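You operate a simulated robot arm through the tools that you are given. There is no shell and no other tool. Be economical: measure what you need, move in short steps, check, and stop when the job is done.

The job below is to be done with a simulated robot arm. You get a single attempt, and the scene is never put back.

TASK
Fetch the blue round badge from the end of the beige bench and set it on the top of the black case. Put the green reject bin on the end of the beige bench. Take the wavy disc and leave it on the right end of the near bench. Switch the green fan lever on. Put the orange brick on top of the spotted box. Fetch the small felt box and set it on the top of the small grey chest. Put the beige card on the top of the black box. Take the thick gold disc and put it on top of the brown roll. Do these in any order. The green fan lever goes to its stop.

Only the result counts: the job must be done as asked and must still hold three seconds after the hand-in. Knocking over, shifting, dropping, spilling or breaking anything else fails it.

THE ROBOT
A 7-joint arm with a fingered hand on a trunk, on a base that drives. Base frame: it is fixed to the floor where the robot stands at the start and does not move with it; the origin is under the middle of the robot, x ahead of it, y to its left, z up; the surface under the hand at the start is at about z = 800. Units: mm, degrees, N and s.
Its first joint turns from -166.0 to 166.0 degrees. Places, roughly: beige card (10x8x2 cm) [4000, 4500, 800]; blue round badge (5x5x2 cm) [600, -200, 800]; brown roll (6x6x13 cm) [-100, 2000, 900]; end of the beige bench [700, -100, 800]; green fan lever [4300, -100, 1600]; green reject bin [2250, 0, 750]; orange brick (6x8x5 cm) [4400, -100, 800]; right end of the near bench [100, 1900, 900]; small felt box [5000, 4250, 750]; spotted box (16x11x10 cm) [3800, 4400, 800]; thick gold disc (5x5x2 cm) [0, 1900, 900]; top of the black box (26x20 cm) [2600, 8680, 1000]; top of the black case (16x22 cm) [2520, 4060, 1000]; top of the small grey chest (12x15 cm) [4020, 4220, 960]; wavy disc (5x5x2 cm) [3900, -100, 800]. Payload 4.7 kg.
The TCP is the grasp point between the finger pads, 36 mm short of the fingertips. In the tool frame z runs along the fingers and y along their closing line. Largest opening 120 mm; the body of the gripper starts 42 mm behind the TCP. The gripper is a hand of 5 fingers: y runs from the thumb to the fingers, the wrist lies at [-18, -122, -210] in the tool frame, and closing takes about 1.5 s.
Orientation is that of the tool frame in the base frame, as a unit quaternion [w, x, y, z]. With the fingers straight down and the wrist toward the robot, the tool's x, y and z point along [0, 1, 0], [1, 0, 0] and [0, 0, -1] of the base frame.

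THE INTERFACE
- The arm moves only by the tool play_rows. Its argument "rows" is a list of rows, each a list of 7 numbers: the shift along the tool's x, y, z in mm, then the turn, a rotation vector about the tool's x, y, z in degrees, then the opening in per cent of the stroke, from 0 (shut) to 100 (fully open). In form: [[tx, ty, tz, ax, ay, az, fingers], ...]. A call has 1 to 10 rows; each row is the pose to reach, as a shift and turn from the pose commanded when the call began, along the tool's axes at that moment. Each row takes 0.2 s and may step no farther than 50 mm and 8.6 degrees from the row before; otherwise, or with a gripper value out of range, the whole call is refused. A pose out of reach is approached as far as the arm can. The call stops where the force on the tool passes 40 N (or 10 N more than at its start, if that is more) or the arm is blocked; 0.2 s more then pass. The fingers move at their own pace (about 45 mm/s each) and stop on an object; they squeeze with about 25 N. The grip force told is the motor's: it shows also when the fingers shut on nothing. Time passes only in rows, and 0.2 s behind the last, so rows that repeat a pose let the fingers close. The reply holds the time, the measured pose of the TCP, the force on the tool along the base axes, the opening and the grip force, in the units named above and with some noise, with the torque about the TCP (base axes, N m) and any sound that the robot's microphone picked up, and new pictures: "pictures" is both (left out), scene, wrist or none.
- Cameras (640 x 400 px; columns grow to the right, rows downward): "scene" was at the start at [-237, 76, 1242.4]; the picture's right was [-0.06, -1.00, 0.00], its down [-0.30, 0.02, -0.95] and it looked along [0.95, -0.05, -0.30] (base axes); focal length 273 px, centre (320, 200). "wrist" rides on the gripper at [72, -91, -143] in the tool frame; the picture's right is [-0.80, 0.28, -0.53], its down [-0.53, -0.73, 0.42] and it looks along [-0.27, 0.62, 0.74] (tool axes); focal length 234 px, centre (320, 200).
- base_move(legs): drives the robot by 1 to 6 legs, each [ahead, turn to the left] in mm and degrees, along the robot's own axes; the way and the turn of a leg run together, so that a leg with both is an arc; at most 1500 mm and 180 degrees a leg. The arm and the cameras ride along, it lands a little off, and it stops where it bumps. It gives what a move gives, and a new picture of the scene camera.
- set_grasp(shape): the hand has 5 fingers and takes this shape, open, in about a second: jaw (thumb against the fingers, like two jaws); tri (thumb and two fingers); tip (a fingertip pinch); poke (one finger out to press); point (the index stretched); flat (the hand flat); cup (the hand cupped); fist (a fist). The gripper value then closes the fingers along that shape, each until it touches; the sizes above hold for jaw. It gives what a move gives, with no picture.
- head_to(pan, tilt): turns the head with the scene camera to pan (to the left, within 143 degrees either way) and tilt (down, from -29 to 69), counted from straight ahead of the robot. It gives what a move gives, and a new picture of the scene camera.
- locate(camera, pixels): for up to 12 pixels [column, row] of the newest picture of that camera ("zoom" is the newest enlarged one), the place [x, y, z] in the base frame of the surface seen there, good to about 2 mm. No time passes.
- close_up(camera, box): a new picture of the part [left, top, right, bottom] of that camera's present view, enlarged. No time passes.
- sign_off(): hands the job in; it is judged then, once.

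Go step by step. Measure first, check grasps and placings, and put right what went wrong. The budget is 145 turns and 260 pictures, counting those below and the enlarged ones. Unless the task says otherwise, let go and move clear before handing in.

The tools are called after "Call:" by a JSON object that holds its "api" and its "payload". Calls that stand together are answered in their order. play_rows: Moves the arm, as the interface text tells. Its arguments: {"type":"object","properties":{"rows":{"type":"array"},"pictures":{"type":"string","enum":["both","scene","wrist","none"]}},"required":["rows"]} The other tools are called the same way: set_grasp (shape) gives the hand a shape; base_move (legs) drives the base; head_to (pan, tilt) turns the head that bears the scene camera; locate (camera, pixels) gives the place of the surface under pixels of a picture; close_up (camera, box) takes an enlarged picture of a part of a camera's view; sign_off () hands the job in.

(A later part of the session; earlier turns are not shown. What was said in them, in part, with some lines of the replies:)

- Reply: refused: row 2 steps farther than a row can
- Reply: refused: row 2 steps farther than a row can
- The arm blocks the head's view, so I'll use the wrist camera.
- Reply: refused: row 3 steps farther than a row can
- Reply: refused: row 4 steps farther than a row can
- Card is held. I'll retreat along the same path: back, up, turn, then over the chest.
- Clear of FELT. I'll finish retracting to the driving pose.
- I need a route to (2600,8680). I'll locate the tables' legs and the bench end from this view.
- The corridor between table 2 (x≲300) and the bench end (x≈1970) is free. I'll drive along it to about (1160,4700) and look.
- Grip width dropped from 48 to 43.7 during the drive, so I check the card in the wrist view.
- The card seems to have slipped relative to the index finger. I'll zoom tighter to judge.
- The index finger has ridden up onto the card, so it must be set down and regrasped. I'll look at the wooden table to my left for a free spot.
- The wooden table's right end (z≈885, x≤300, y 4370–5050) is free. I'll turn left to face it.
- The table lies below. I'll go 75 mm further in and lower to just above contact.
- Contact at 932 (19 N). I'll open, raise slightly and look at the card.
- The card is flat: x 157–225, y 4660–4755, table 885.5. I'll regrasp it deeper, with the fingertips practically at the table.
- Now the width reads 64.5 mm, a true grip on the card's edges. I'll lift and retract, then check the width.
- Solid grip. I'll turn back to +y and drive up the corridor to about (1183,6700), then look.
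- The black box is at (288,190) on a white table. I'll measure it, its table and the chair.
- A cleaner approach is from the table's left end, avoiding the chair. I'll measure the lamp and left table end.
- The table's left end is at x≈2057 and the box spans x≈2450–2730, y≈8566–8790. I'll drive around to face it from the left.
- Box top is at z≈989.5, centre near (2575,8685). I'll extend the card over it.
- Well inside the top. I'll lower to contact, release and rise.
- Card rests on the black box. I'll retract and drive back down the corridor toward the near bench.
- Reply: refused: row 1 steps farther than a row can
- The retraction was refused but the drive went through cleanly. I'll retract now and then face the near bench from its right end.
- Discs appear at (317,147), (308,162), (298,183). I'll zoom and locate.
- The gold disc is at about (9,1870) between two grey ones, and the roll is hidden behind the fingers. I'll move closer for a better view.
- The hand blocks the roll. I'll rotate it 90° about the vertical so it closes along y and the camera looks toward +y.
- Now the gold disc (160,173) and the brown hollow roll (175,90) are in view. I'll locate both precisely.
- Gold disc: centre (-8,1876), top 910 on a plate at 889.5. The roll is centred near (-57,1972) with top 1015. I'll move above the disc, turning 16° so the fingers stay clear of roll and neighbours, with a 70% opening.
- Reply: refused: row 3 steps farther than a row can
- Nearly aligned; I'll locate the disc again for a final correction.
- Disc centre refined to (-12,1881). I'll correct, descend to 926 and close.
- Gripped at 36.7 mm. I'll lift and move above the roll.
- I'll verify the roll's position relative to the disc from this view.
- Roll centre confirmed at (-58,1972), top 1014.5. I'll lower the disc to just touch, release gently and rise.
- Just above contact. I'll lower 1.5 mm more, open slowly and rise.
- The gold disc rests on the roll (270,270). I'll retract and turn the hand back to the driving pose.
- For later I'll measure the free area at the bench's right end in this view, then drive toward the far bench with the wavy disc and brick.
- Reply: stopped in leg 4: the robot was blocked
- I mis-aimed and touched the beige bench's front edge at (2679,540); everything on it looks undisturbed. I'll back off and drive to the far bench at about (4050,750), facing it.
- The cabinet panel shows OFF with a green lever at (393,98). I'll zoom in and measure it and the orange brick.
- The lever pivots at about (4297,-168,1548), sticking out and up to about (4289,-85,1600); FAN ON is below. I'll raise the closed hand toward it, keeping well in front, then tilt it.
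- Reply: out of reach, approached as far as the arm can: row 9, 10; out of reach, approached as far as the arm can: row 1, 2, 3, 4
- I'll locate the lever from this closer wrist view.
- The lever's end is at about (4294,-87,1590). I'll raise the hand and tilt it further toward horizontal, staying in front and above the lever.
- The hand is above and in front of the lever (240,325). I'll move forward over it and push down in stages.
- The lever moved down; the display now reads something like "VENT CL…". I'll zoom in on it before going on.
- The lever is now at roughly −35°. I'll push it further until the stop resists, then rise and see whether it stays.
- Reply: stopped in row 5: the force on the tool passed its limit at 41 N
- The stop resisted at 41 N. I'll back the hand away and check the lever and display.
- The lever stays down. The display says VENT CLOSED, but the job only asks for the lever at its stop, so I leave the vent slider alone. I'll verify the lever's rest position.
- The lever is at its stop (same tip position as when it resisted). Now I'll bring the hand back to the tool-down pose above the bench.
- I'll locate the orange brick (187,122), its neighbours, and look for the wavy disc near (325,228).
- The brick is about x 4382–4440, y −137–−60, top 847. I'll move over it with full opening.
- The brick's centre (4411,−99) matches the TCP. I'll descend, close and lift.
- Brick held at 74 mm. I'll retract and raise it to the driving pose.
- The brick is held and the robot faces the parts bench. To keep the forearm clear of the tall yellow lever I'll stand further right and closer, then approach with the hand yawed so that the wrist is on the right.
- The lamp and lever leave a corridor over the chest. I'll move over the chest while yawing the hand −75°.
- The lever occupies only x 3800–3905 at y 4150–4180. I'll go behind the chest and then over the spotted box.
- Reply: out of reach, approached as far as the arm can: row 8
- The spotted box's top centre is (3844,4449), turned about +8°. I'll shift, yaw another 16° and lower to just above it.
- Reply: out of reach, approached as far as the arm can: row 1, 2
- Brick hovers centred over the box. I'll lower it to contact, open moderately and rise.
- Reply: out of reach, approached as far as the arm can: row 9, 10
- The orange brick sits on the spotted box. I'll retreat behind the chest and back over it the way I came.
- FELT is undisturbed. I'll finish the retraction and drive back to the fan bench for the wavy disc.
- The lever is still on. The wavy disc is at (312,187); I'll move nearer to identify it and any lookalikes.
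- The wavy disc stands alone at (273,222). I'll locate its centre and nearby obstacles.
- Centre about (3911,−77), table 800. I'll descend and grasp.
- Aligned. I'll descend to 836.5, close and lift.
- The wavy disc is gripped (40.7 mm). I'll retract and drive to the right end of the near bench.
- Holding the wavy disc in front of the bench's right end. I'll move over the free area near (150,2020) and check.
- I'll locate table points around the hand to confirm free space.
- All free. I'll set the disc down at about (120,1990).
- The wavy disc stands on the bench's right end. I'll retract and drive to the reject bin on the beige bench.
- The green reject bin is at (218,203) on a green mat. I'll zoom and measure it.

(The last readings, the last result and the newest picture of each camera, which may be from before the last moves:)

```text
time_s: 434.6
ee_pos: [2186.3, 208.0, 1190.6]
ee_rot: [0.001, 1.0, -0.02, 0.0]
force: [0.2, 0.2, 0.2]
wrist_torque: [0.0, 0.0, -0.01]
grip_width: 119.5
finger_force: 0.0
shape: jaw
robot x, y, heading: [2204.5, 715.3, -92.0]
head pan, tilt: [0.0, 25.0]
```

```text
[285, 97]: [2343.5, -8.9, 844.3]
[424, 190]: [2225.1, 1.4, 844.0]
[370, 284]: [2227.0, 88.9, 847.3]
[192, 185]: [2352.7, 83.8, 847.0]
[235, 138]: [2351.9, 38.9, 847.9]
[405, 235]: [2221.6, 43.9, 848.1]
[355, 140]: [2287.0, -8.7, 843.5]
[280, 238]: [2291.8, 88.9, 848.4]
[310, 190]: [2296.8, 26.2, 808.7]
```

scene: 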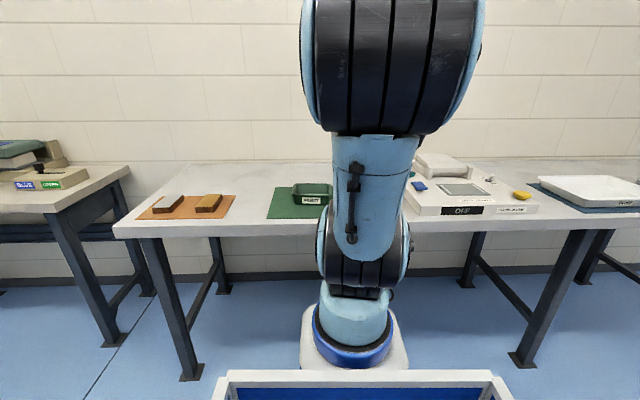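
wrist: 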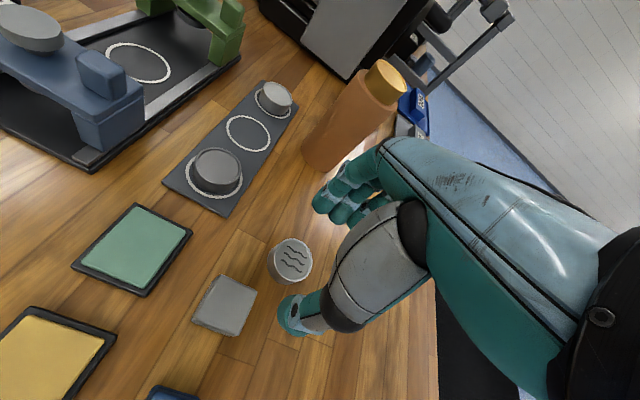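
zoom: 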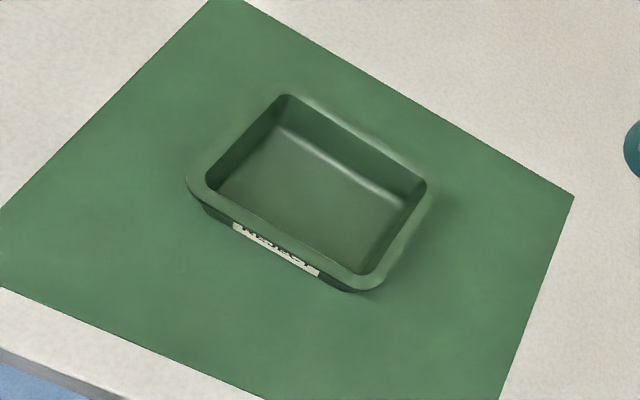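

Bin rim: x 2222–2353, y −9–89, z 848; it fits within the 120 mm opening along y. I'll move above it and check alignment.

Call:
{"api": "play_rows", "payload": {"rows": [[20, 30, 30, 0, 0, 0, 100], [40, 60, 60, 0, 0, 0, 100], [60, 90, 90, 0, 0, 0, 100], [80, 120, 120, 0, 0, 0, 100], [100, 150, 150, 0, 0, 0, 100], [107, 164, 190, 0, 0, 0, 100], [107, 164, 230, 0, 0, 0, 100], [107, 164, 230, 0, 0, 0, 100]], "pictures": "wrist"}}

Call:
{"api": "close_up", "payload": {"camera": "wrist", "box": [180, 150, 400, 370]}}

```text
time_s: 436.4
ee_pos: [2284.4, 40.0, 959.4]
ee_rot: [0.0, 1.0, -0.02, 0.001]
force: [0.1, 0.6, -0.1]
wrist_torque: [0.02, 0.0, -0.03]
grip_width: 119.7
finger_force: 0.0
shape: jaw
robot x, y, heading: [2203.4, 714.5, -91.8]
head pan, tilt: [0.0, 25.0]
```

wrist: 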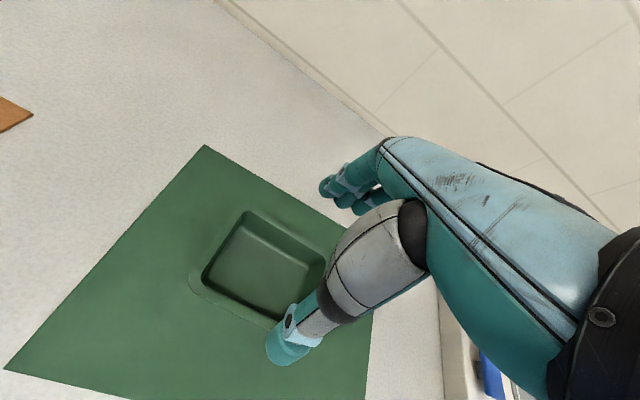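

```text
1.82 times, centred on (290, 260) of wrist
```

zoom: 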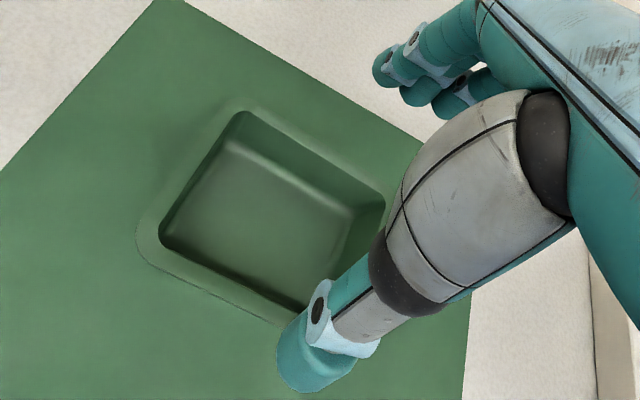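

I'll locate the outer rim edges: back, left and front.

Call:
{"api": "locate", "payload": {"camera": "zoom", "pixels": [[248, 103], [325, 148], [340, 150], [318, 136], [225, 292], [235, 300], [215, 292], [140, 235], [290, 325], [180, 170], [200, 270]]}}

```text
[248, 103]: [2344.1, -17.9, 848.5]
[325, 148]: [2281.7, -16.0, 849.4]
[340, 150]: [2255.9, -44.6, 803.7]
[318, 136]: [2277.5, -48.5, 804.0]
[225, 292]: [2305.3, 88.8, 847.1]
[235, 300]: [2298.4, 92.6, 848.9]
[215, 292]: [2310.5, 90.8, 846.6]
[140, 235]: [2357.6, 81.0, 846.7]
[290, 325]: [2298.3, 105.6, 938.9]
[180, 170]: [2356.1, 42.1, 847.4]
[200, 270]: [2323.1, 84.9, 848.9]
```

The rim is about 111 mm wide along y (−18.5 to 92.5), so margins are only ~4 mm. I'll centre at y=37 and descend slowly, watching the force.

Call:
{"api": "play_rows", "payload": {"rows": [[3, 3, 30, 0, 0, 0, 100], [3, 3, 60, 0, 0, 0, 100], [3, 3, 68, 0, 0, 0, 100], [3, 3, 72, 0, 0, 0, 100], [3, 3, 75, 0, 0, 0, 100], [3, 3, 78, 0, 0, 0, 100], [3, 3, 81, 0, 0, 0, 100]], "pictures": "wrist"}}

Call:
{"api": "close_up", "payload": {"camera": "wrist", "box": [200, 150, 400, 370]}}

```text
time_s: 438.0
ee_pos: [2288.6, 36.4, 879.4]
ee_rot: [0.001, 1.0, -0.02, 0.001]
force: [0.4, -0.3, 0.7]
wrist_torque: [-0.03, 0.0, -0.01]
grip_width: 119.6
finger_force: 0.0
shape: jaw
robot x, y, heading: [2206.8, 716.7, -91.9]
head pan, tilt: [0.0, 25.0]
```

wrist: 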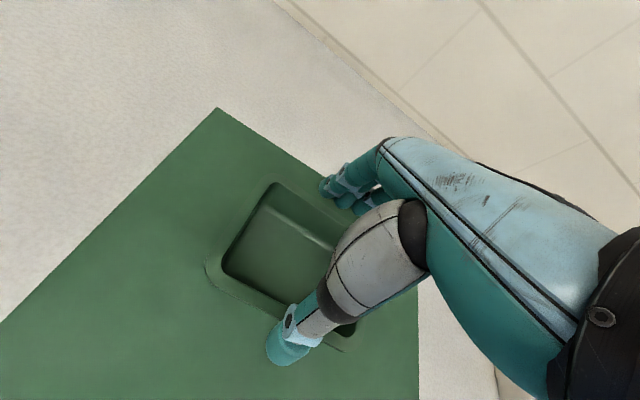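

```text
1.82 times, centred on (300, 260) of wrist
```

zoom: 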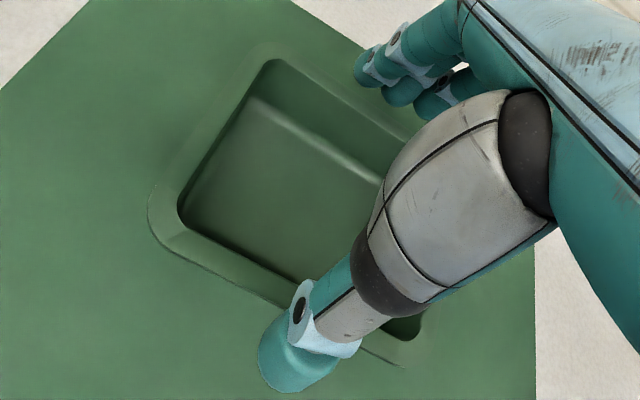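

The tips are already below the rim without contact. I'll continue down slowly, then close.

Call:
{"api": "play_rows", "payload": {"rows": [[0, 0, 8, 0, 0, 0, 100], [0, 0, 16, 0, 0, 0, 100], [0, 0, 24, 0, 0, 0, 100], [0, 0, 32, 0, 0, 0, 100], [0, 0, 36, 0, 0, 0, 100], [0, 0, 36, 0, 0, 0, 60], [0, 0, 36, 0, 0, 0, 60], [0, 0, 36, 0, 0, 0, 60], [0, 0, 36, 0, 0, 0, 60]], "pictures": "wrist"}}

```text
time_s: 440.0
ee_pos: [2290.1, 36.8, 844.7]
ee_rot: [0.001, 1.0, -0.019, 0.001]
force: [0.4, 1.3, 29.8]
wrist_torque: [0.09, -0.02, 0.07]
grip_width: 101.1
finger_force: 25.0
shape: jaw
robot x, y, heading: [2201.6, 714.0, -92.1]
head pan, tilt: [0.0, 25.0]
```

wrist: 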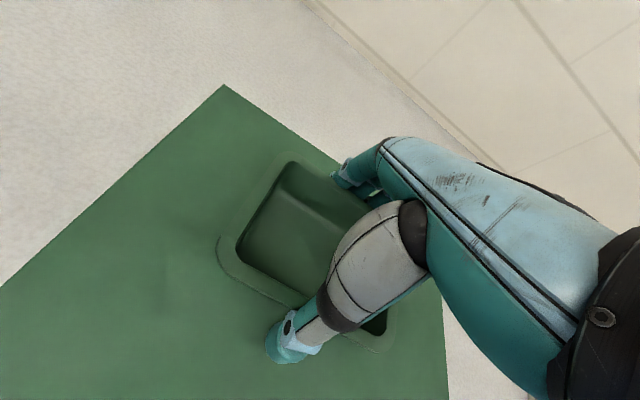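

Closed at 101 mm under the rim, with 30 N vertical load likely from the tapered walls. I'll lift gently and check.

Call:
{"api": "play_rows", "payload": {"rows": [[0, 0, -4, 0, 0, 0, 60], [0, 0, -10, 0, 0, 0, 60], [0, 0, -20, 0, 0, 0, 60], [0, 0, -40, 0, 0, 0, 60], [0, 0, -60, 0, 0, 0, 60]]}}

```text
time_s: 441.2
ee_pos: [2288.6, 37.6, 902.6]
ee_rot: [0.001, 1.0, -0.02, 0.001]
force: [-0.1, -0.2, -1.3]
wrist_torque: [0.03, 0.03, -0.02]
grip_width: 101.6
finger_force: 25.0
shape: jaw
robot x, y, heading: [2205.0, 719.0, -91.9]
head pan, tilt: [0.0, 25.0]
```

scene: 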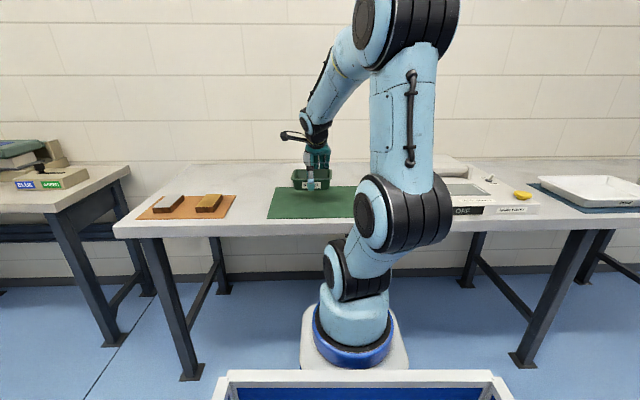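
wrist: 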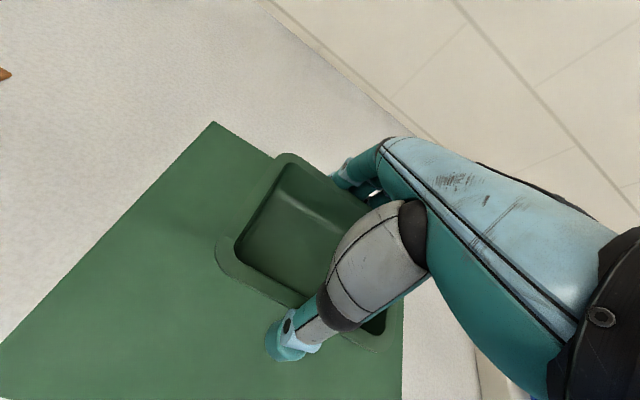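

The bin is lifted. I'll retract it and set out for the bench end.

Call:
{"api": "play_rows", "payload": {"rows": [[0, 0, -40, 0, 0, 0, 60], [-15, -23, -75, 0, 0, 0, 60], [-31, -47, -110, 0, 0, 0, 60], [-47, -71, -145, 0, 0, 0, 60], [-63, -95, -180, 0, 0, 0, 60], [-79, -119, -215, 0, 0, 0, 60], [-95, -143, -245, 0, 0, 0, 60], [-109, -166, -265, 0, 0, 0, 60]], "pictures": "none"}}

Call:
{"api": "base_move", "payload": {"legs": [[-50, 0], [0, -88], [1500, 0], [1150, 0]]}}

```text
time_s: 443.0
ee_pos: [2187.6, 206.4, 1167.2]
ee_rot: [0.0, 1.0, -0.02, 0.001]
force: [1.1, 0.0, -0.7]
wrist_torque: [0.01, -0.04, 0.0]
grip_width: 101.5
finger_force: 25.3
shape: jaw
robot x, y, heading: [2203.0, 717.6, -91.9]
head pan, tilt: [0.0, 25.0]
```

```text
time_s: 460.1
ee_pos: [-948.8, 760.7, 1167.2]
ee_rot: [-0.001, -0.705, 0.709, 0.001]
force: [0.1, -0.4, -1.3]
wrist_torque: [-0.02, 0.02, -0.02]
grip_width: 101.4
finger_force: 25.0
shape: jaw
robot x, y, heading: [-439.2, 760.9, -180.1]
head pan, tilt: [0.0, 25.0]
```

scene: 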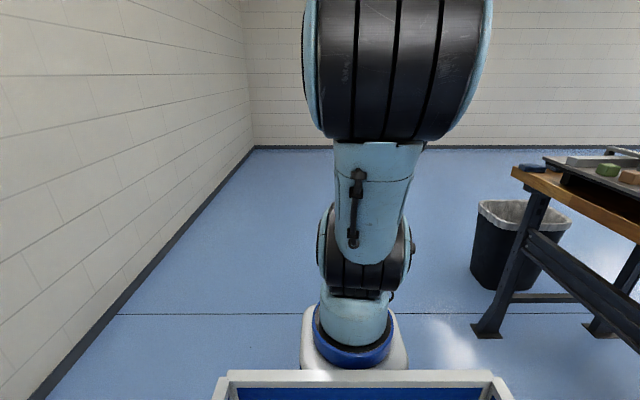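

Clear. I'll drive to the bench end and face it from the end side.

Call:
{"api": "base_move", "payload": {"legs": [[0, 121.3], [690, 0], [0, 58.8]]}}

Call:
{"api": "head_to", "payload": {"pan": -20, "tilt": 22}}

Call:
{"api": "close_up", "payload": {"camera": "wrist", "box": [0, 0, 640, 400]}}

```text
time_s: 471.6
ee_pos: [434.2, 173.7, 1168.2]
ee_rot: [-0.001, 0.708, 0.706, 0.001]
force: [-0.7, 1.7, -0.3]
wrist_torque: [0.02, 0.04, 0.0]
grip_width: 101.0
finger_force: 24.8
shape: jaw
robot x, y, heading: [-78.4, 168.3, 0.1]
head pan, tilt: [0.0, 25.0]
```

scene: 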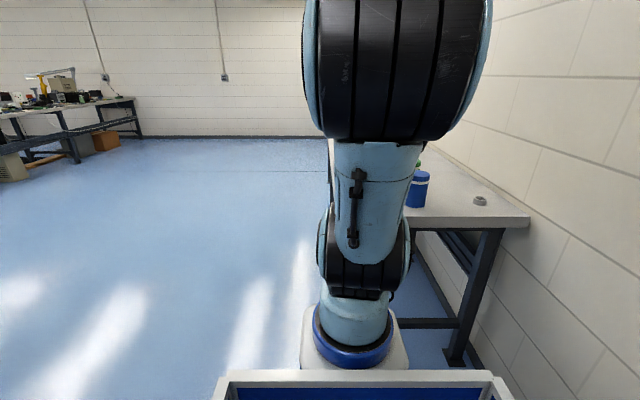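

```text
time_s: 472.4
ee_pos: [433.9, 173.7, 1167.2]
ee_rot: [0.0, 0.707, 0.707, 0.001]
force: [0.6, 0.2, -0.6]
wrist_torque: [0.0, 0.01, 0.02]
grip_width: 101.2
finger_force: 25.3
shape: jaw
robot x, y, heading: [-75.5, 169.7, 0.5]
head pan, tilt: [-20.0, 22.0]
```

scene: 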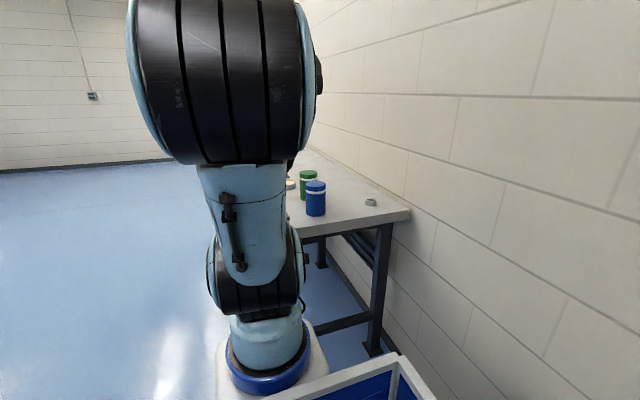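

```text
1.00 times, centred on (320, 200) of wrist (not enlarged: the box is as wide or as high as the picture)
```

zoom: 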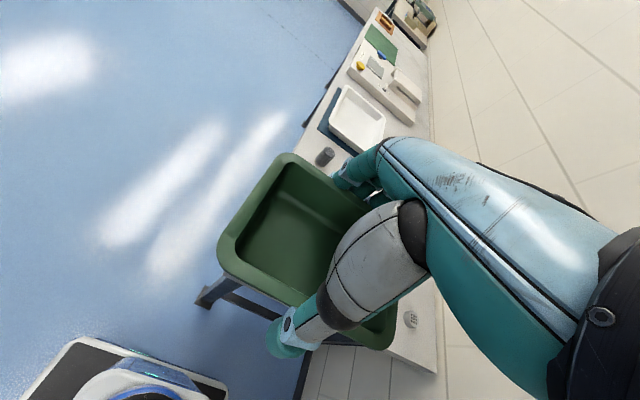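

I'll move the bin over the free area at (690,−235), staying high above the jars.

Call:
{"api": "play_rows", "payload": {"rows": [[-41, 25.6, 0, 0, 0, 0, 60], [-82, 51.2, 0, 0, 0, 0, 60], [-123, 76.8, 0, 0, 0, 0, 60], [-164, 102.4, 0, 0, 0, 0, 60], [-205, 128, 0, 0, 0, 0, 60], [-246, 153.6, 0, 0, 0, 0, 60], [-287, 179.2, 0, 0, 0, 0, 60], [-328, 204.8, 0, 0, 0, 0, 60], [-369, 230.4, 0, 0, 0, 0, 60], [-410, 256, 0, 0, 0, 0, 60]]}}

```text
time_s: 474.6
ee_pos: [687.1, -238.5, 1169.0]
ee_rot: [0.001, 0.707, 0.707, 0.0]
force: [-0.1, 0.6, 1.1]
wrist_torque: [-0.07, -0.05, 0.01]
grip_width: 101.3
finger_force: 25.8
shape: jaw
robot x, y, heading: [-77.4, 170.6, 0.2]
head pan, tilt: [-20.0, 22.0]
```

scene: 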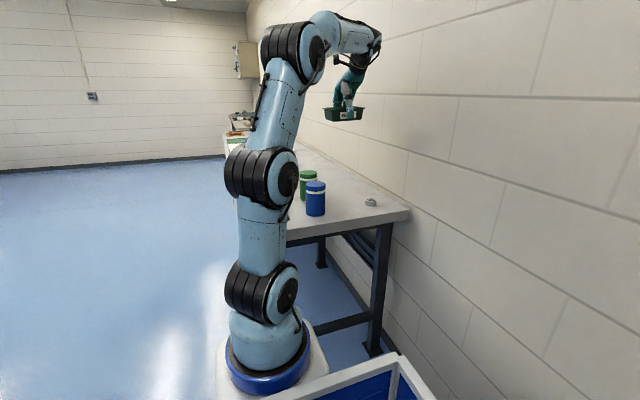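
wrist: 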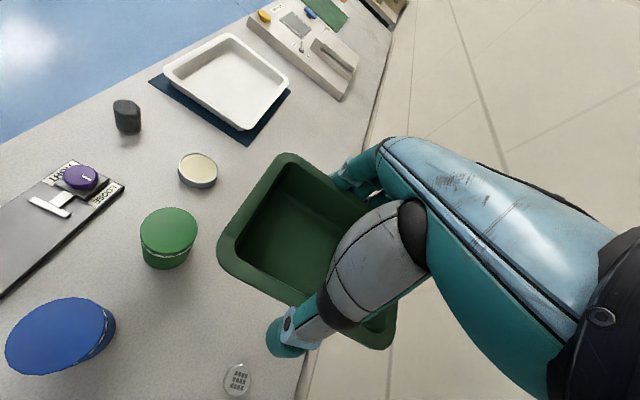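

The bin is clear of the green jar and the grey badge. I'll lower it to just above the bench.

Call:
{"api": "play_rows", "payload": {"rows": [[0, 0, 45, 0, 0, 0, 60], [0, 0, 90, 0, 0, 0, 60], [0, 0, 135, 0, 0, 0, 60], [0, 0, 180, 0, 0, 0, 60], [0, 0, 225, 0, 0, 0, 60], [0, 0, 265, 0, 0, 0, 60], [0, 0, 295, 0, 0, 0, 60], [0, 0, 312, 0, 0, 0, 60], [0, 0, 319, 0, 0, 0, 60]]}}

```text
time_s: 476.6
ee_pos: [689.2, -236.6, 849.3]
ee_rot: [0.0, 0.707, 0.707, 0.001]
force: [0.8, -0.6, -0.3]
wrist_torque: [-0.01, -0.02, -0.02]
grip_width: 101.2
finger_force: 24.7
shape: jaw
robot x, y, heading: [-74.0, 168.5, 0.5]
head pan, tilt: [-20.0, 22.0]
```

scene: 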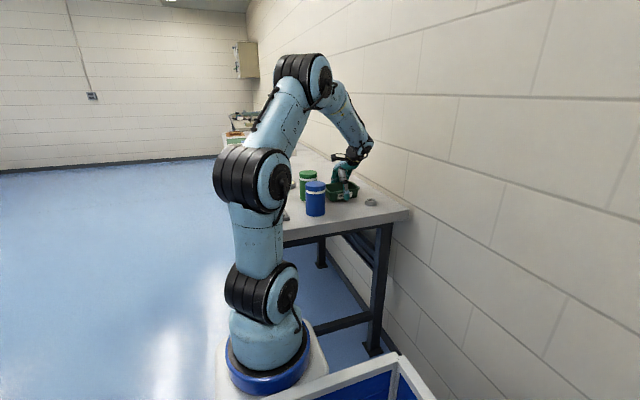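
wrist: 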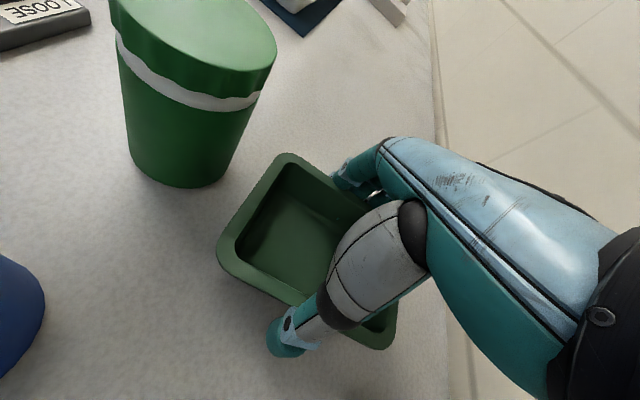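

About 6 mm above the bench. I'll lower to contact, open fully and rise slowly.

Call:
{"api": "play_rows", "payload": {"rows": [[0, 0, 3, 0, 0, 0, 60], [0, 0, 6, 0, 0, 0, 60], [0, 0, 7, 0, 0, 0, 60], [0, 0, 7, 0, 0, 0, 100], [0, 0, 7, 0, 0, 0, 100], [0, 0, 7, 0, 0, 0, 100], [0, 0, 2, 0, 0, 0, 100], [0, 0, -5, 0, 0, 0, 100]], "pictures": "wrist"}}

```text
time_s: 478.4
ee_pos: [689.4, -236.2, 852.1]
ee_rot: [-0.001, 0.708, 0.706, 0.001]
force: [-0.5, -0.2, -1.0]
wrist_torque: [-0.03, -0.01, 0.02]
grip_width: 119.7
finger_force: 0.1
shape: jaw
robot x, y, heading: [-77.2, 169.6, -0.0]
head pan, tilt: [-20.0, 22.0]
```

wrist: 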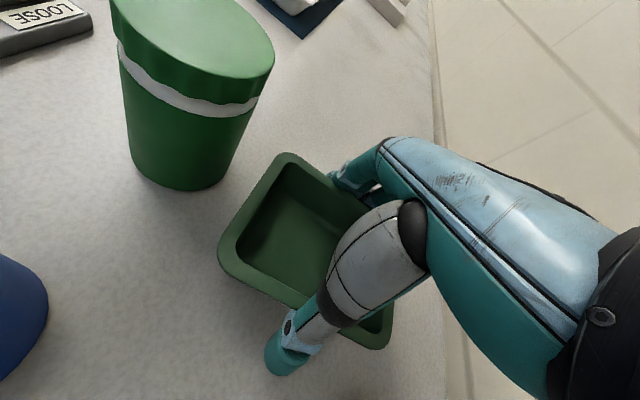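

Call:
{"api": "play_rows", "payload": {"rows": [[0, 0, -8, 0, 0, 0, 100], [0, 0, -16, 0, 0, 0, 100], [0, 0, -26, 0, 0, 0, 100], [0, 0, -40, 0, 0, 0, 100], [0, 0, -80, 0, 0, 0, 100], [0, 0, -125, 0, 0, 0, 100], [0, 0, -170, 0, 0, 0, 100], [0, 0, -215, 0, 0, 0, 100], [0, 0, -260, 0, 0, 0, 100]]}}

```text
time_s: 480.4
ee_pos: [689.9, -238.4, 1112.9]
ee_rot: [0.0, 0.708, 0.706, 0.0]
force: [0.6, -1.3, -1.1]
wrist_torque: [0.01, 0.04, 0.0]
grip_width: 119.7
finger_force: 0.0
shape: jaw
robot x, y, heading: [-74.4, 170.3, 0.4]
head pan, tilt: [-20.0, 22.0]
```

scene: 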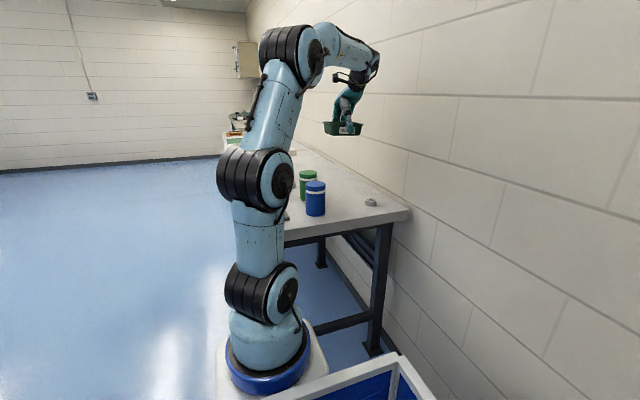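
wrist: 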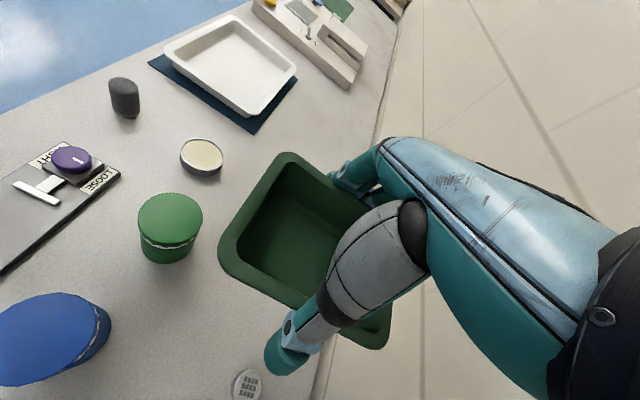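

The bin came up with the hand although the fingers are fully open, so it is caught on something. I'll look closely at both sides.

Call:
{"api": "close_up", "payload": {"camera": "wrist", "box": [200, 130, 440, 390]}}

Call:
{"api": "close_up", "payload": {"camera": "scene", "box": [300, 50, 400, 150]}}

Call:
{"api": "locate", "payload": {"camera": "wrist", "pixels": [[288, 155], [310, 163], [222, 262], [230, 283], [260, 302], [378, 345], [280, 365], [345, 170], [270, 355], [290, 345]]}}

```text
1.54 times, centred on (320, 260) of wrist
```

zoom: 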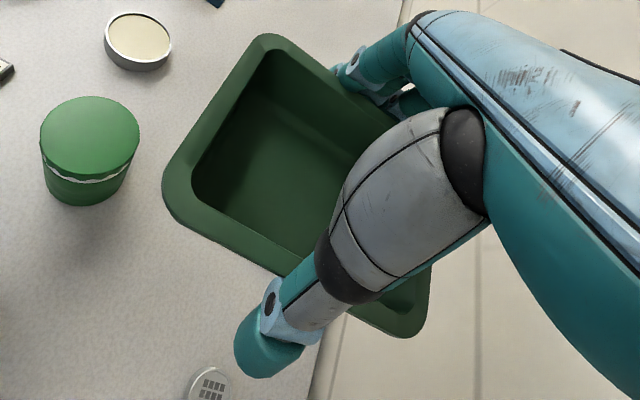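

```text
4.00 times, centred on (350, 100) of scene
```

zoom: 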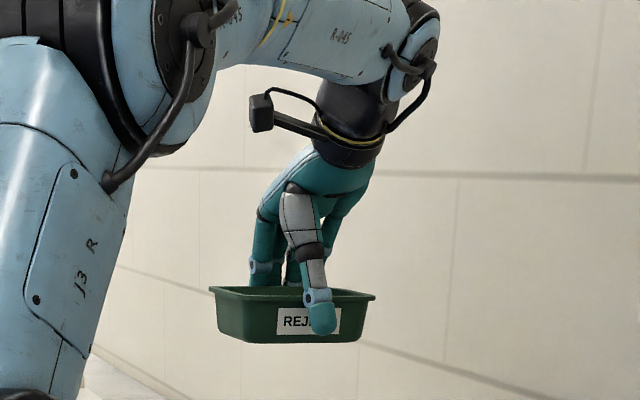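

```text
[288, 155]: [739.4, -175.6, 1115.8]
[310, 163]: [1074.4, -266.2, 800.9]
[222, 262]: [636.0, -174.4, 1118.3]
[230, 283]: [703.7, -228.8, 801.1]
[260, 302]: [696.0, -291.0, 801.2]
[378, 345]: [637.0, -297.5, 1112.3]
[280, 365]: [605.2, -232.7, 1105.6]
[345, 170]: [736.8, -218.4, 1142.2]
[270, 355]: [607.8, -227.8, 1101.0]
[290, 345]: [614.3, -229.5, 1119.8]
```

The bin weighs only about 1 N and hangs level at its original height in the hand, so light contact on both sides is enough to carry it. I'll set it back on the bench and probe sideways play.

Call:
{"api": "play_rows", "payload": {"rows": [[0, 0, 45, 0, 0, 0, 100], [0, 0, 90, 0, 0, 0, 100], [0, 0, 135, 0, 0, 0, 100], [0, 0, 180, 0, 0, 0, 100], [0, 0, 220, 0, 0, 0, 100], [0, 0, 250, 0, 0, 0, 100], [0, 0, 262, 0, 0, 0, 100], [0, 0, 268, 0, 0, 0, 100], [0, 0, 271, 0, 0, 0, 100]], "pictures": "wrist"}}

Call:
{"api": "play_rows", "payload": {"rows": [[0, 0, 3, 0, 0, 0, 100], [0, 0, 3, 0, 0, 0, 100]], "pictures": "none"}}

Call:
{"api": "close_up", "payload": {"camera": "wrist", "box": [200, 130, 440, 390]}}

```text
time_s: 482.4
ee_pos: [688.3, -236.5, 842.6]
ee_rot: [0.001, 0.708, 0.706, 0.001]
force: [-1.4, 0.3, 5.3]
wrist_torque: [0.07, -0.12, 0.02]
grip_width: 119.5
finger_force: 0.1
shape: jaw
robot x, y, heading: [-74.4, 173.0, 0.4]
head pan, tilt: [-20.0, 22.0]
```

wrist: 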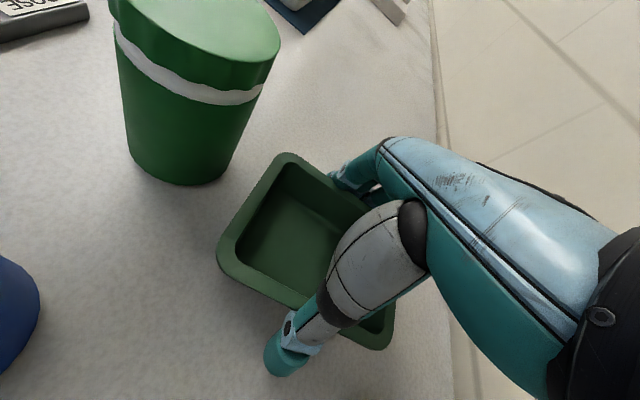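

```text
time_s: 483.0
ee_pos: [689.1, -237.4, 842.6]
ee_rot: [0.002, 0.708, 0.706, 0.001]
force: [0.1, 1.3, 15.2]
wrist_torque: [0.1, -0.08, 0.0]
grip_width: 119.9
finger_force: 0.0
shape: jaw
robot x, y, heading: [-75.3, 171.9, 0.2]
head pan, tilt: [-20.0, 22.0]
```

```text
1.54 times, centred on (320, 260) of wrist
```

zoom: 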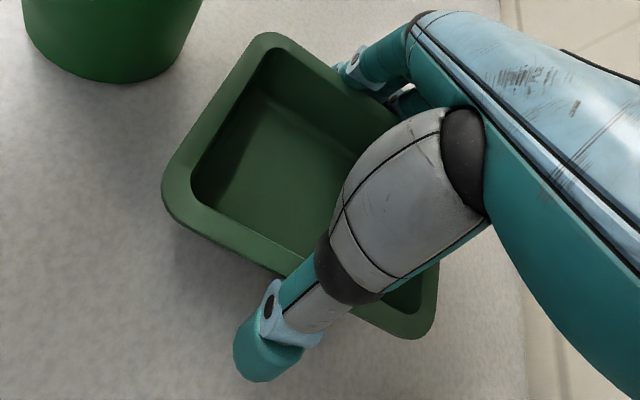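

Pressing gives 15 N upward, so the rim is caught in the notch between knuckle and fingertip on both sides. I'll free it by pivoting the hand about the thumb side so the fingers swing outward and up over the far rim.

Call:
{"api": "play_rows", "payload": {"rows": [[0, 0, -4, 0, 0, 0, 100], [0, 0, -8, -4, 0, 0, 100], [0, 0, -11.7, -8, 0, 0, 100], [0, -0.5, -15.5, -12, 0, 0, 100], [0, -1, -19.3, -16, 0, 0, 100], [0, -2, -23, -20, 0, 0, 100], [0, -3.1, -26.7, -24, 0, 0, 100]]}}

Call:
{"api": "close_up", "payload": {"camera": "wrist", "box": [180, 110, 440, 390]}}

Call:
{"api": "close_up", "payload": {"camera": "scene", "box": [290, 120, 410, 220]}}

```text
time_s: 484.6
ee_pos: [685.7, -236.3, 865.7]
ee_rot: [0.147, 0.692, 0.691, 0.148]
force: [-0.8, 0.1, -0.8]
wrist_torque: [0.01, 0.01, 0.01]
grip_width: 119.7
finger_force: 0.0
shape: jaw
robot x, y, heading: [-76.3, 170.1, 0.1]
head pan, tilt: [-20.0, 22.0]
```

scene: 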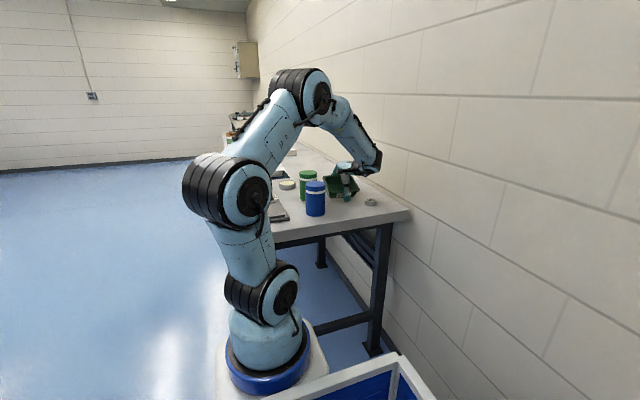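
wrist: 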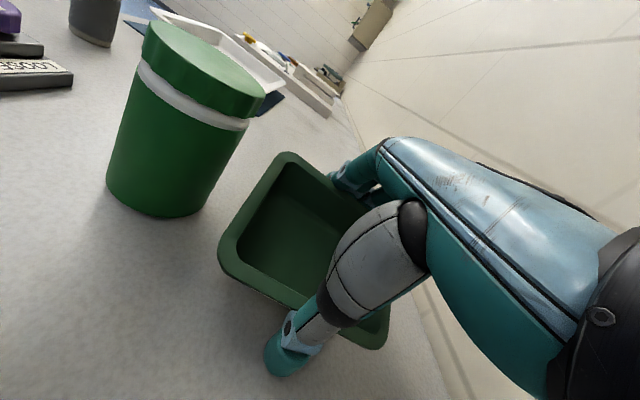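

```text
1.43 times, centred on (310, 250) of wrist
```

zoom: 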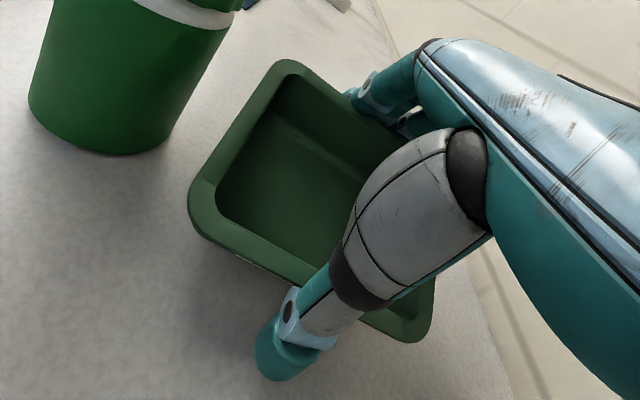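

```text
4.00 times, centred on (350, 170) of scene
```

zoom: 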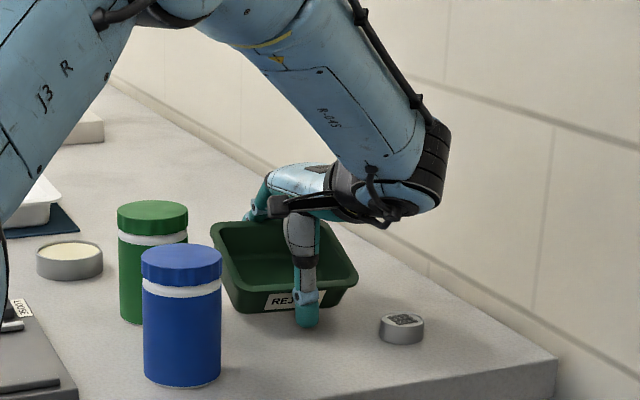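

The bin is locked rigidly in the hand and tilted with it. I'll level it back onto the bench, then change the hand shape to "flat", which should swing the fingers outward away from the rim.

Call:
{"api": "play_rows", "payload": {"rows": [[0, -1, 3.6, 4, 0, 0, 100], [0, -2.1, 7.3, 8, 0, 0, 100], [0, -3.2, 11, 12, 0, 0, 100], [0, -4.3, 14.7, 16, 0, 0, 100], [0, -5.4, 18.4, 20, 0, 0, 100], [0, -6.4, 21.5, 24, 0, 0, 100], [0, -6.4, 21.5, 24, 0, 0, 100]], "pictures": "none"}}

Call:
{"api": "set_grasp", "payload": {"shape": "flat"}}

Call:
{"api": "close_up", "payload": {"camera": "wrist", "box": [0, 0, 640, 400]}}

Call:
{"api": "close_up", "payload": {"camera": "scene", "box": [290, 120, 410, 220]}}

```text
time_s: 486.2
ee_pos: [688.4, -237.5, 845.1]
ee_rot: [0.0, 0.708, 0.707, 0.001]
force: [0.9, 0.6, 2.5]
wrist_torque: [0.02, -0.2, 0.0]
grip_width: 119.9
finger_force: 0.1
shape: jaw
robot x, y, heading: [-76.4, 169.0, 0.3]
head pan, tilt: [-20.0, 22.0]
```

```text
time_s: 487.1
ee_pos: [688.8, -236.8, 844.0]
ee_rot: [0.0, 0.708, 0.706, 0.001]
force: [0.6, -0.8, 0.3]
wrist_torque: [-0.02, 0.01, -0.02]
grip_width: 0.0
finger_force: 0.0
shape: flat
robot x, y, heading: [-76.2, 170.9, 0.3]
head pan, tilt: [-20.0, 22.0]
```

```text
1.00 times, centred on (320, 200) of wrist (not enlarged: the box is as wide or as high as the picture)
```

zoom: 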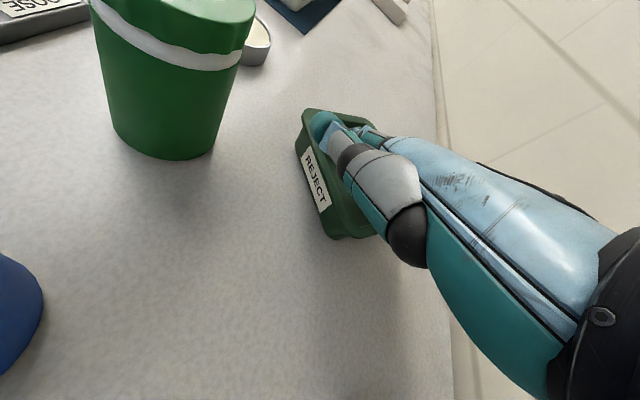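

```text
4.00 times, centred on (350, 170) of scene
```

zoom: 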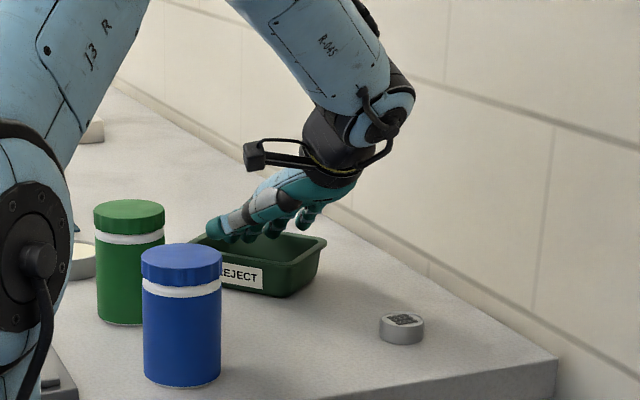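

The hand opened flat and the bin came free, but the bin has moved and the green jar may have been nudged. I'll raise the hand straight up and inspect.

Call:
{"api": "play_rows", "payload": {"rows": [[0, 0, -15, 0, 0, 0, 100], [0, 0, -45, 0, 0, 0, 100], [0, 0, -90, 0, 0, 0, 100], [0, 0, -135, 0, 0, 0, 100], [0, 0, -180, 0, 0, 0, 100], [0, 0, -225, 0, 0, 0, 100], [0, 0, -268, 0, 0, 0, 100]]}}

Call:
{"api": "close_up", "payload": {"camera": "wrist", "box": [120, 100, 400, 350]}}

```text
time_s: 488.7
ee_pos: [689.7, -235.5, 1112.6]
ee_rot: [0.0, 0.708, 0.707, 0.0]
force: [0.4, 0.0, -0.7]
wrist_torque: [0.06, 0.07, 0.01]
grip_width: 0.1
finger_force: 0.0
shape: flat
robot x, y, heading: [-76.0, 170.0, 0.4]
head pan, tilt: [-20.0, 22.0]
```

scene: 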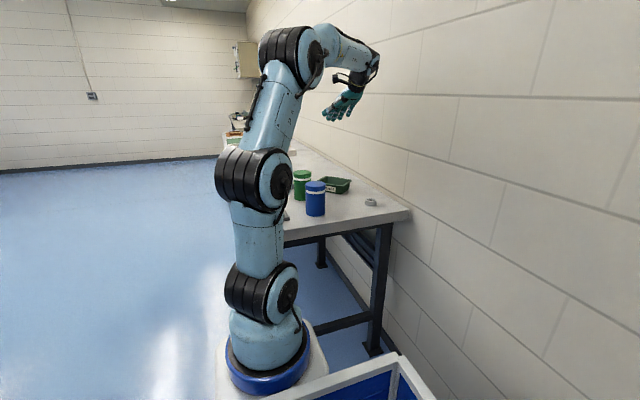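
wrist: 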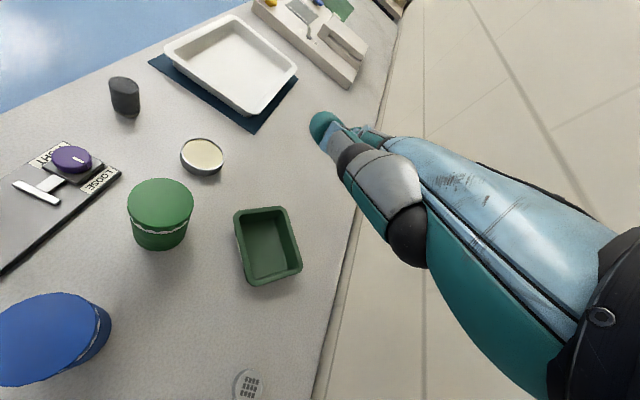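

```text
1.60 times, centred on (260, 225) of wrist
```

zoom: 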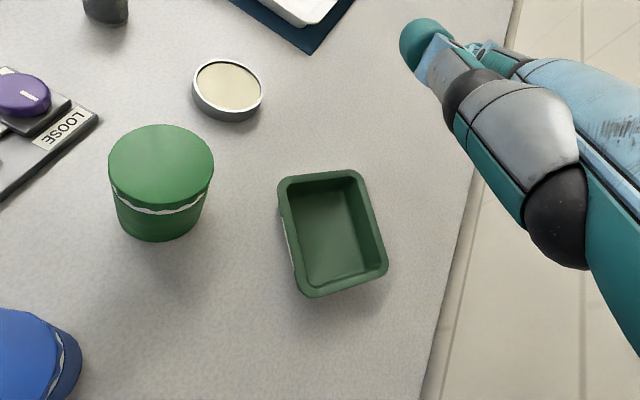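

Compared with the same view earlier, the green jar has shifted from (170,218) to (160,205), i.e. about 12 mm. I'll measure jar and bin exactly.

Call:
{"api": "locate", "payload": {"camera": "wrist", "pixels": [[131, 205], [160, 182], [190, 205], [160, 228], [138, 190], [183, 190], [140, 222], [182, 222], [268, 212], [240, 214], [298, 268], [252, 280]]}}

Call:
{"api": "locate", "payload": {"camera": "zoom", "pixels": [[285, 180], [355, 175], [385, 265], [305, 290], [335, 235], [228, 90], [160, 180]]}}

```text
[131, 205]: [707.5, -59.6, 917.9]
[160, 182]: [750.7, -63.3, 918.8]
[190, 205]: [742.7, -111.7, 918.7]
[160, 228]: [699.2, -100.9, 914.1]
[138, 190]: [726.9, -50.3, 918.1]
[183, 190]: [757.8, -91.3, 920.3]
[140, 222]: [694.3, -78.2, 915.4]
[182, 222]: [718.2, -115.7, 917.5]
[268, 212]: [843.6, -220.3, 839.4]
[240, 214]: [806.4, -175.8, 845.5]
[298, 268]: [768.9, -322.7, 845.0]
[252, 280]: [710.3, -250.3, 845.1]
```

```text
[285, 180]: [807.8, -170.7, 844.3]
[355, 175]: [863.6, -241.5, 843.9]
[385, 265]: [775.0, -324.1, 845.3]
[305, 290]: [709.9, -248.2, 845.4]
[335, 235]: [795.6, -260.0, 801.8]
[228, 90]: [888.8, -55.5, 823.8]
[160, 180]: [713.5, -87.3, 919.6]
```

The jar top is now centred at (725.5,−83) versus (716,−103) originally, so it was pushed about 22 mm. The bin sits at (789,−246). I'll restore the jar: jaw shape, grip it around its upper body, slide it back.

Call:
{"api": "set_grasp", "payload": {"shape": "jaw"}}

Call:
{"api": "play_rows", "payload": {"rows": [[38, 9, 0, 0, 0, 0, 100], [76, 18, 0, 0, 0, 0, 100], [114, 27, 0, 0, 0, 0, 100], [152, 36, 0, 0, 0, 0, 100], [152, 36, 45, 0, 0, 0, 100], [152, 36, 80, 0, 0, 0, 100], [152, 36, 110, 0, 0, 0, 100], [152, 36, 110, 0, 0, 0, 100]]}}

```text
time_s: 489.6
ee_pos: [689.1, -236.5, 1112.2]
ee_rot: [0.0, 0.708, 0.706, 0.001]
force: [0.4, 0.1, 0.3]
wrist_torque: [0.02, 0.06, -0.03]
grip_width: 119.8
finger_force: 0.2
shape: jaw
robot x, y, heading: [-78.4, 175.1, 0.1]
head pan, tilt: [-20.0, 22.0]
```

```text
time_s: 491.4
ee_pos: [725.2, -84.5, 1002.4]
ee_rot: [0.001, 0.708, 0.706, 0.0]
force: [-0.7, -0.2, 0.3]
wrist_torque: [0.01, -0.05, -0.01]
grip_width: 119.4
finger_force: 0.2
shape: jaw
robot x, y, heading: [-74.9, 169.8, 0.2]
head pan, tilt: [-20.0, 22.0]
```

scene: 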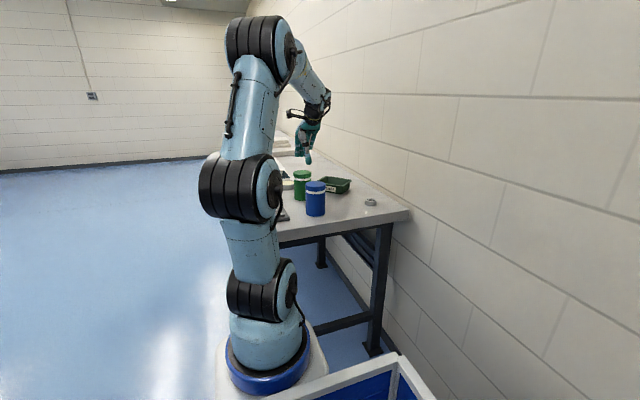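
wrist: 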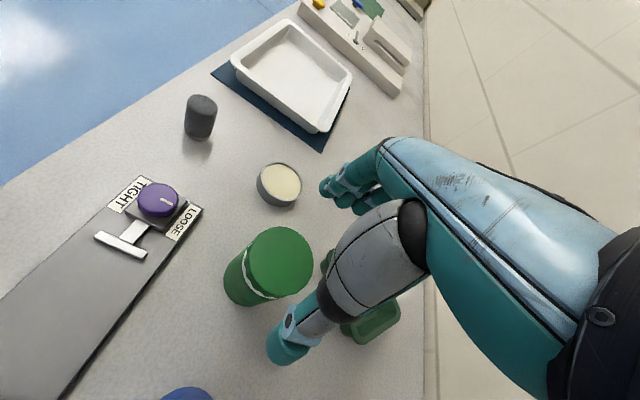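

Aligned above the jar. I'll descend to z 893 and close on it, then measure before sliding.

Call:
{"api": "play_rows", "payload": {"rows": [[0, 0, 45, 0, 0, 0, 100], [0, 0, 85, 0, 0, 0, 100], [0, 0, 109, 0, 0, 0, 100], [0, 0, 109, 0, 0, 0, 60], [0, 0, 109, 0, 0, 0, 30], [0, 0, 109, 0, 0, 0, 30], [0, 0, 109, 0, 0, 0, 30], [0, 0, 109, 0, 0, 0, 30]], "pictures": "wrist"}}

Call:
{"api": "locate", "payload": {"camera": "wrist", "pixels": [[260, 230], [280, 215], [265, 270], [290, 280], [245, 250], [300, 215]]}}

```text
time_s: 493.2
ee_pos: [725.0, -85.0, 893.6]
ee_rot: [0.0, 0.708, 0.707, 0.001]
force: [-1.6, 0.0, -0.1]
wrist_torque: [-0.03, 0.01, 0.0]
grip_width: 63.9
finger_force: 25.4
shape: jaw
robot x, y, heading: [-77.1, 170.6, 0.3]
head pan, tilt: [-20.0, 22.0]
```

wrist: 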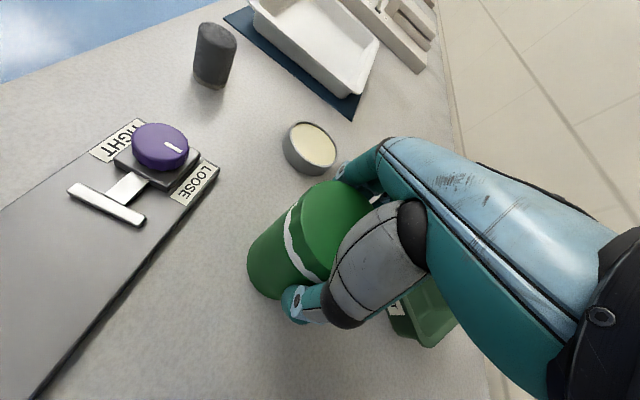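

```text
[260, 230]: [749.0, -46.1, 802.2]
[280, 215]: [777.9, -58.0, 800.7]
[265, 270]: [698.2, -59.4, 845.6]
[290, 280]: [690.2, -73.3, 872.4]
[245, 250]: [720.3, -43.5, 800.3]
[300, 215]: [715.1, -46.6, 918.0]
```

Jar gripped (64 mm) at (725,−84). I'll slide it back by (−9,−19) mm, release and rise.

Call:
{"api": "play_rows", "payload": {"rows": [[-7, -3, 0, 0, 0, 0, 30], [-14, -6, 0, 0, 0, 0, 30], [-19.5, -9, 0, 0, 0, 0, 30], [-19.5, -9, 0, 0, 0, 0, 30], [-19.5, -9, 0, 0, 0, 0, 80], [-19.5, -9, 0, 0, 0, 0, 100], [-19.5, -9, 0, 0, 0, 0, 100], [-19.5, -9, -40, 0, 0, 0, 100], [-19.5, -9, -85, 0, 0, 0, 100], [-19.5, -9, -130, 0, 0, 0, 100]], "pictures": "wrist"}}

```text
time_s: 495.4
ee_pos: [716.5, -105.2, 1022.3]
ee_rot: [-0.001, 0.708, 0.706, 0.001]
force: [0.8, -0.5, -0.9]
wrist_torque: [0.04, 0.03, -0.02]
grip_width: 119.7
finger_force: 0.0
shape: jaw
robot x, y, heading: [-74.9, 172.1, 0.4]
head pan, tilt: [-20.0, 22.0]
```

wrist: 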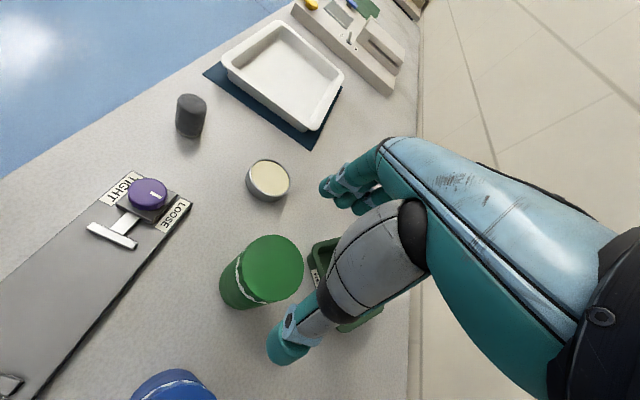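

Call:
{"api": "locate", "payload": {"camera": "wrist", "pixels": [[245, 255], [255, 243], [275, 237], [296, 250], [300, 268], [255, 290], [280, 298], [268, 180], [270, 265]]}}

Call:
{"api": "play_rows", "payload": {"rows": [[0, -30, -35, 0, 0, 0, 100], [0, -60, -70, 0, 0, 0, 100], [0, -90, -105, 0, 0, 0, 100]], "pictures": "wrist"}}

```text
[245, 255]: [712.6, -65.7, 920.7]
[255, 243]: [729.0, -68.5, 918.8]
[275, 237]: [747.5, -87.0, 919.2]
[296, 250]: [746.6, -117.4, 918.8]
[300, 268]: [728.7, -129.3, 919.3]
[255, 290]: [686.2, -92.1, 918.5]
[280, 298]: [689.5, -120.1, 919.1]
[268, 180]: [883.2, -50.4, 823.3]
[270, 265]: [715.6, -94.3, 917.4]
```

```text
time_s: 496.2
ee_pos: [626.7, -103.9, 1128.2]
ee_rot: [0.0, 0.707, 0.707, 0.001]
force: [1.4, -0.2, -0.6]
wrist_torque: [-0.01, 0.02, 0.02]
grip_width: 119.9
finger_force: 0.1
shape: jaw
robot x, y, heading: [-76.1, 171.3, 0.4]
head pan, tilt: [-20.0, 22.0]
```

wrist: 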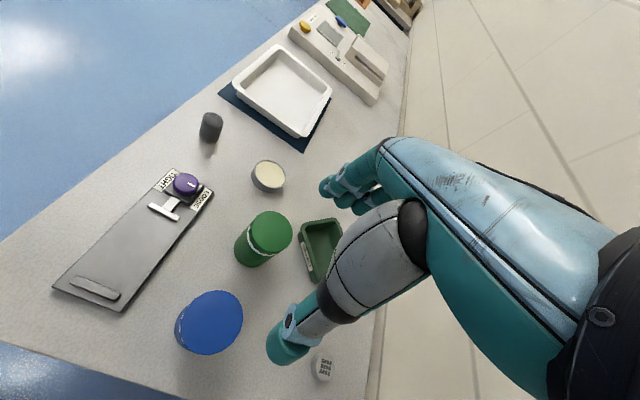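

The jar is back at about (717,−100), within ~2–3 mm of its original spot. I'll verify the grey badge, blue jar, cream dish and bin positions in this view.

Call:
{"api": "locate", "payload": {"camera": "wrist", "pixels": [[323, 363], [211, 320], [268, 175], [210, 127], [186, 183], [304, 232], [335, 222], [312, 278], [95, 288]]}}

Call:
{"api": "close_up", "payload": {"camera": "scene", "box": [270, 150, 420, 240]}}

```text
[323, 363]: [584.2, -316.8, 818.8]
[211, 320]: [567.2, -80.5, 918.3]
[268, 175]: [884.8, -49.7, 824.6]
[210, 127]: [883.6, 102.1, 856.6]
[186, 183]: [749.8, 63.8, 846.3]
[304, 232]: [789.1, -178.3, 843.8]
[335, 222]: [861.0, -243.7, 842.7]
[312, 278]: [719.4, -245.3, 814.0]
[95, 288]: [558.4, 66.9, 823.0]
```

```text
4.27 times, centred on (345, 195) of scene
```

zoom: 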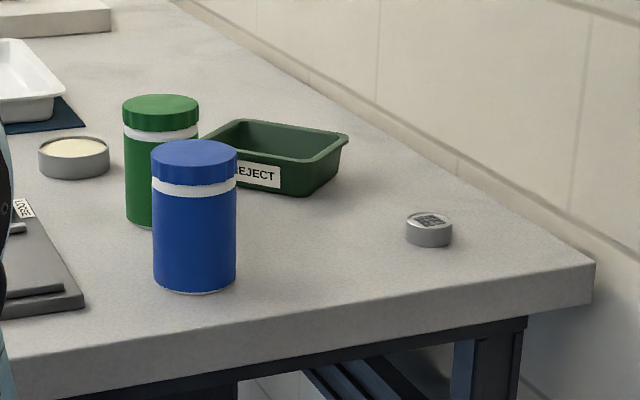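

The bin stands upright on the bench end, the jars and the grey badge are where they were, the hand is clear, and all eight items are done. I'm handing in.

Call:
{"api": "sign_off", "payload": {}}

```text
The job is handed in.
```

I handed the job in with all eight items done: each object is where you asked and the fan lever is at its ON stop, but three things did not go cleanly.

- **Green jar:** when I released the reject bin, the hand pushed the green jar on the beige bench about 22 mm. I slid it back to within about 3 mm of where it started.
- **Reject bin:** it ended up about 100 mm from where I aimed, at (789, -246). It is still on the end of the bench, upright.
- **Fan:** the panel reads "VENT CLOSED". You asked only for the lever, so I left the vent slider alone, and the fan itself may not be running.
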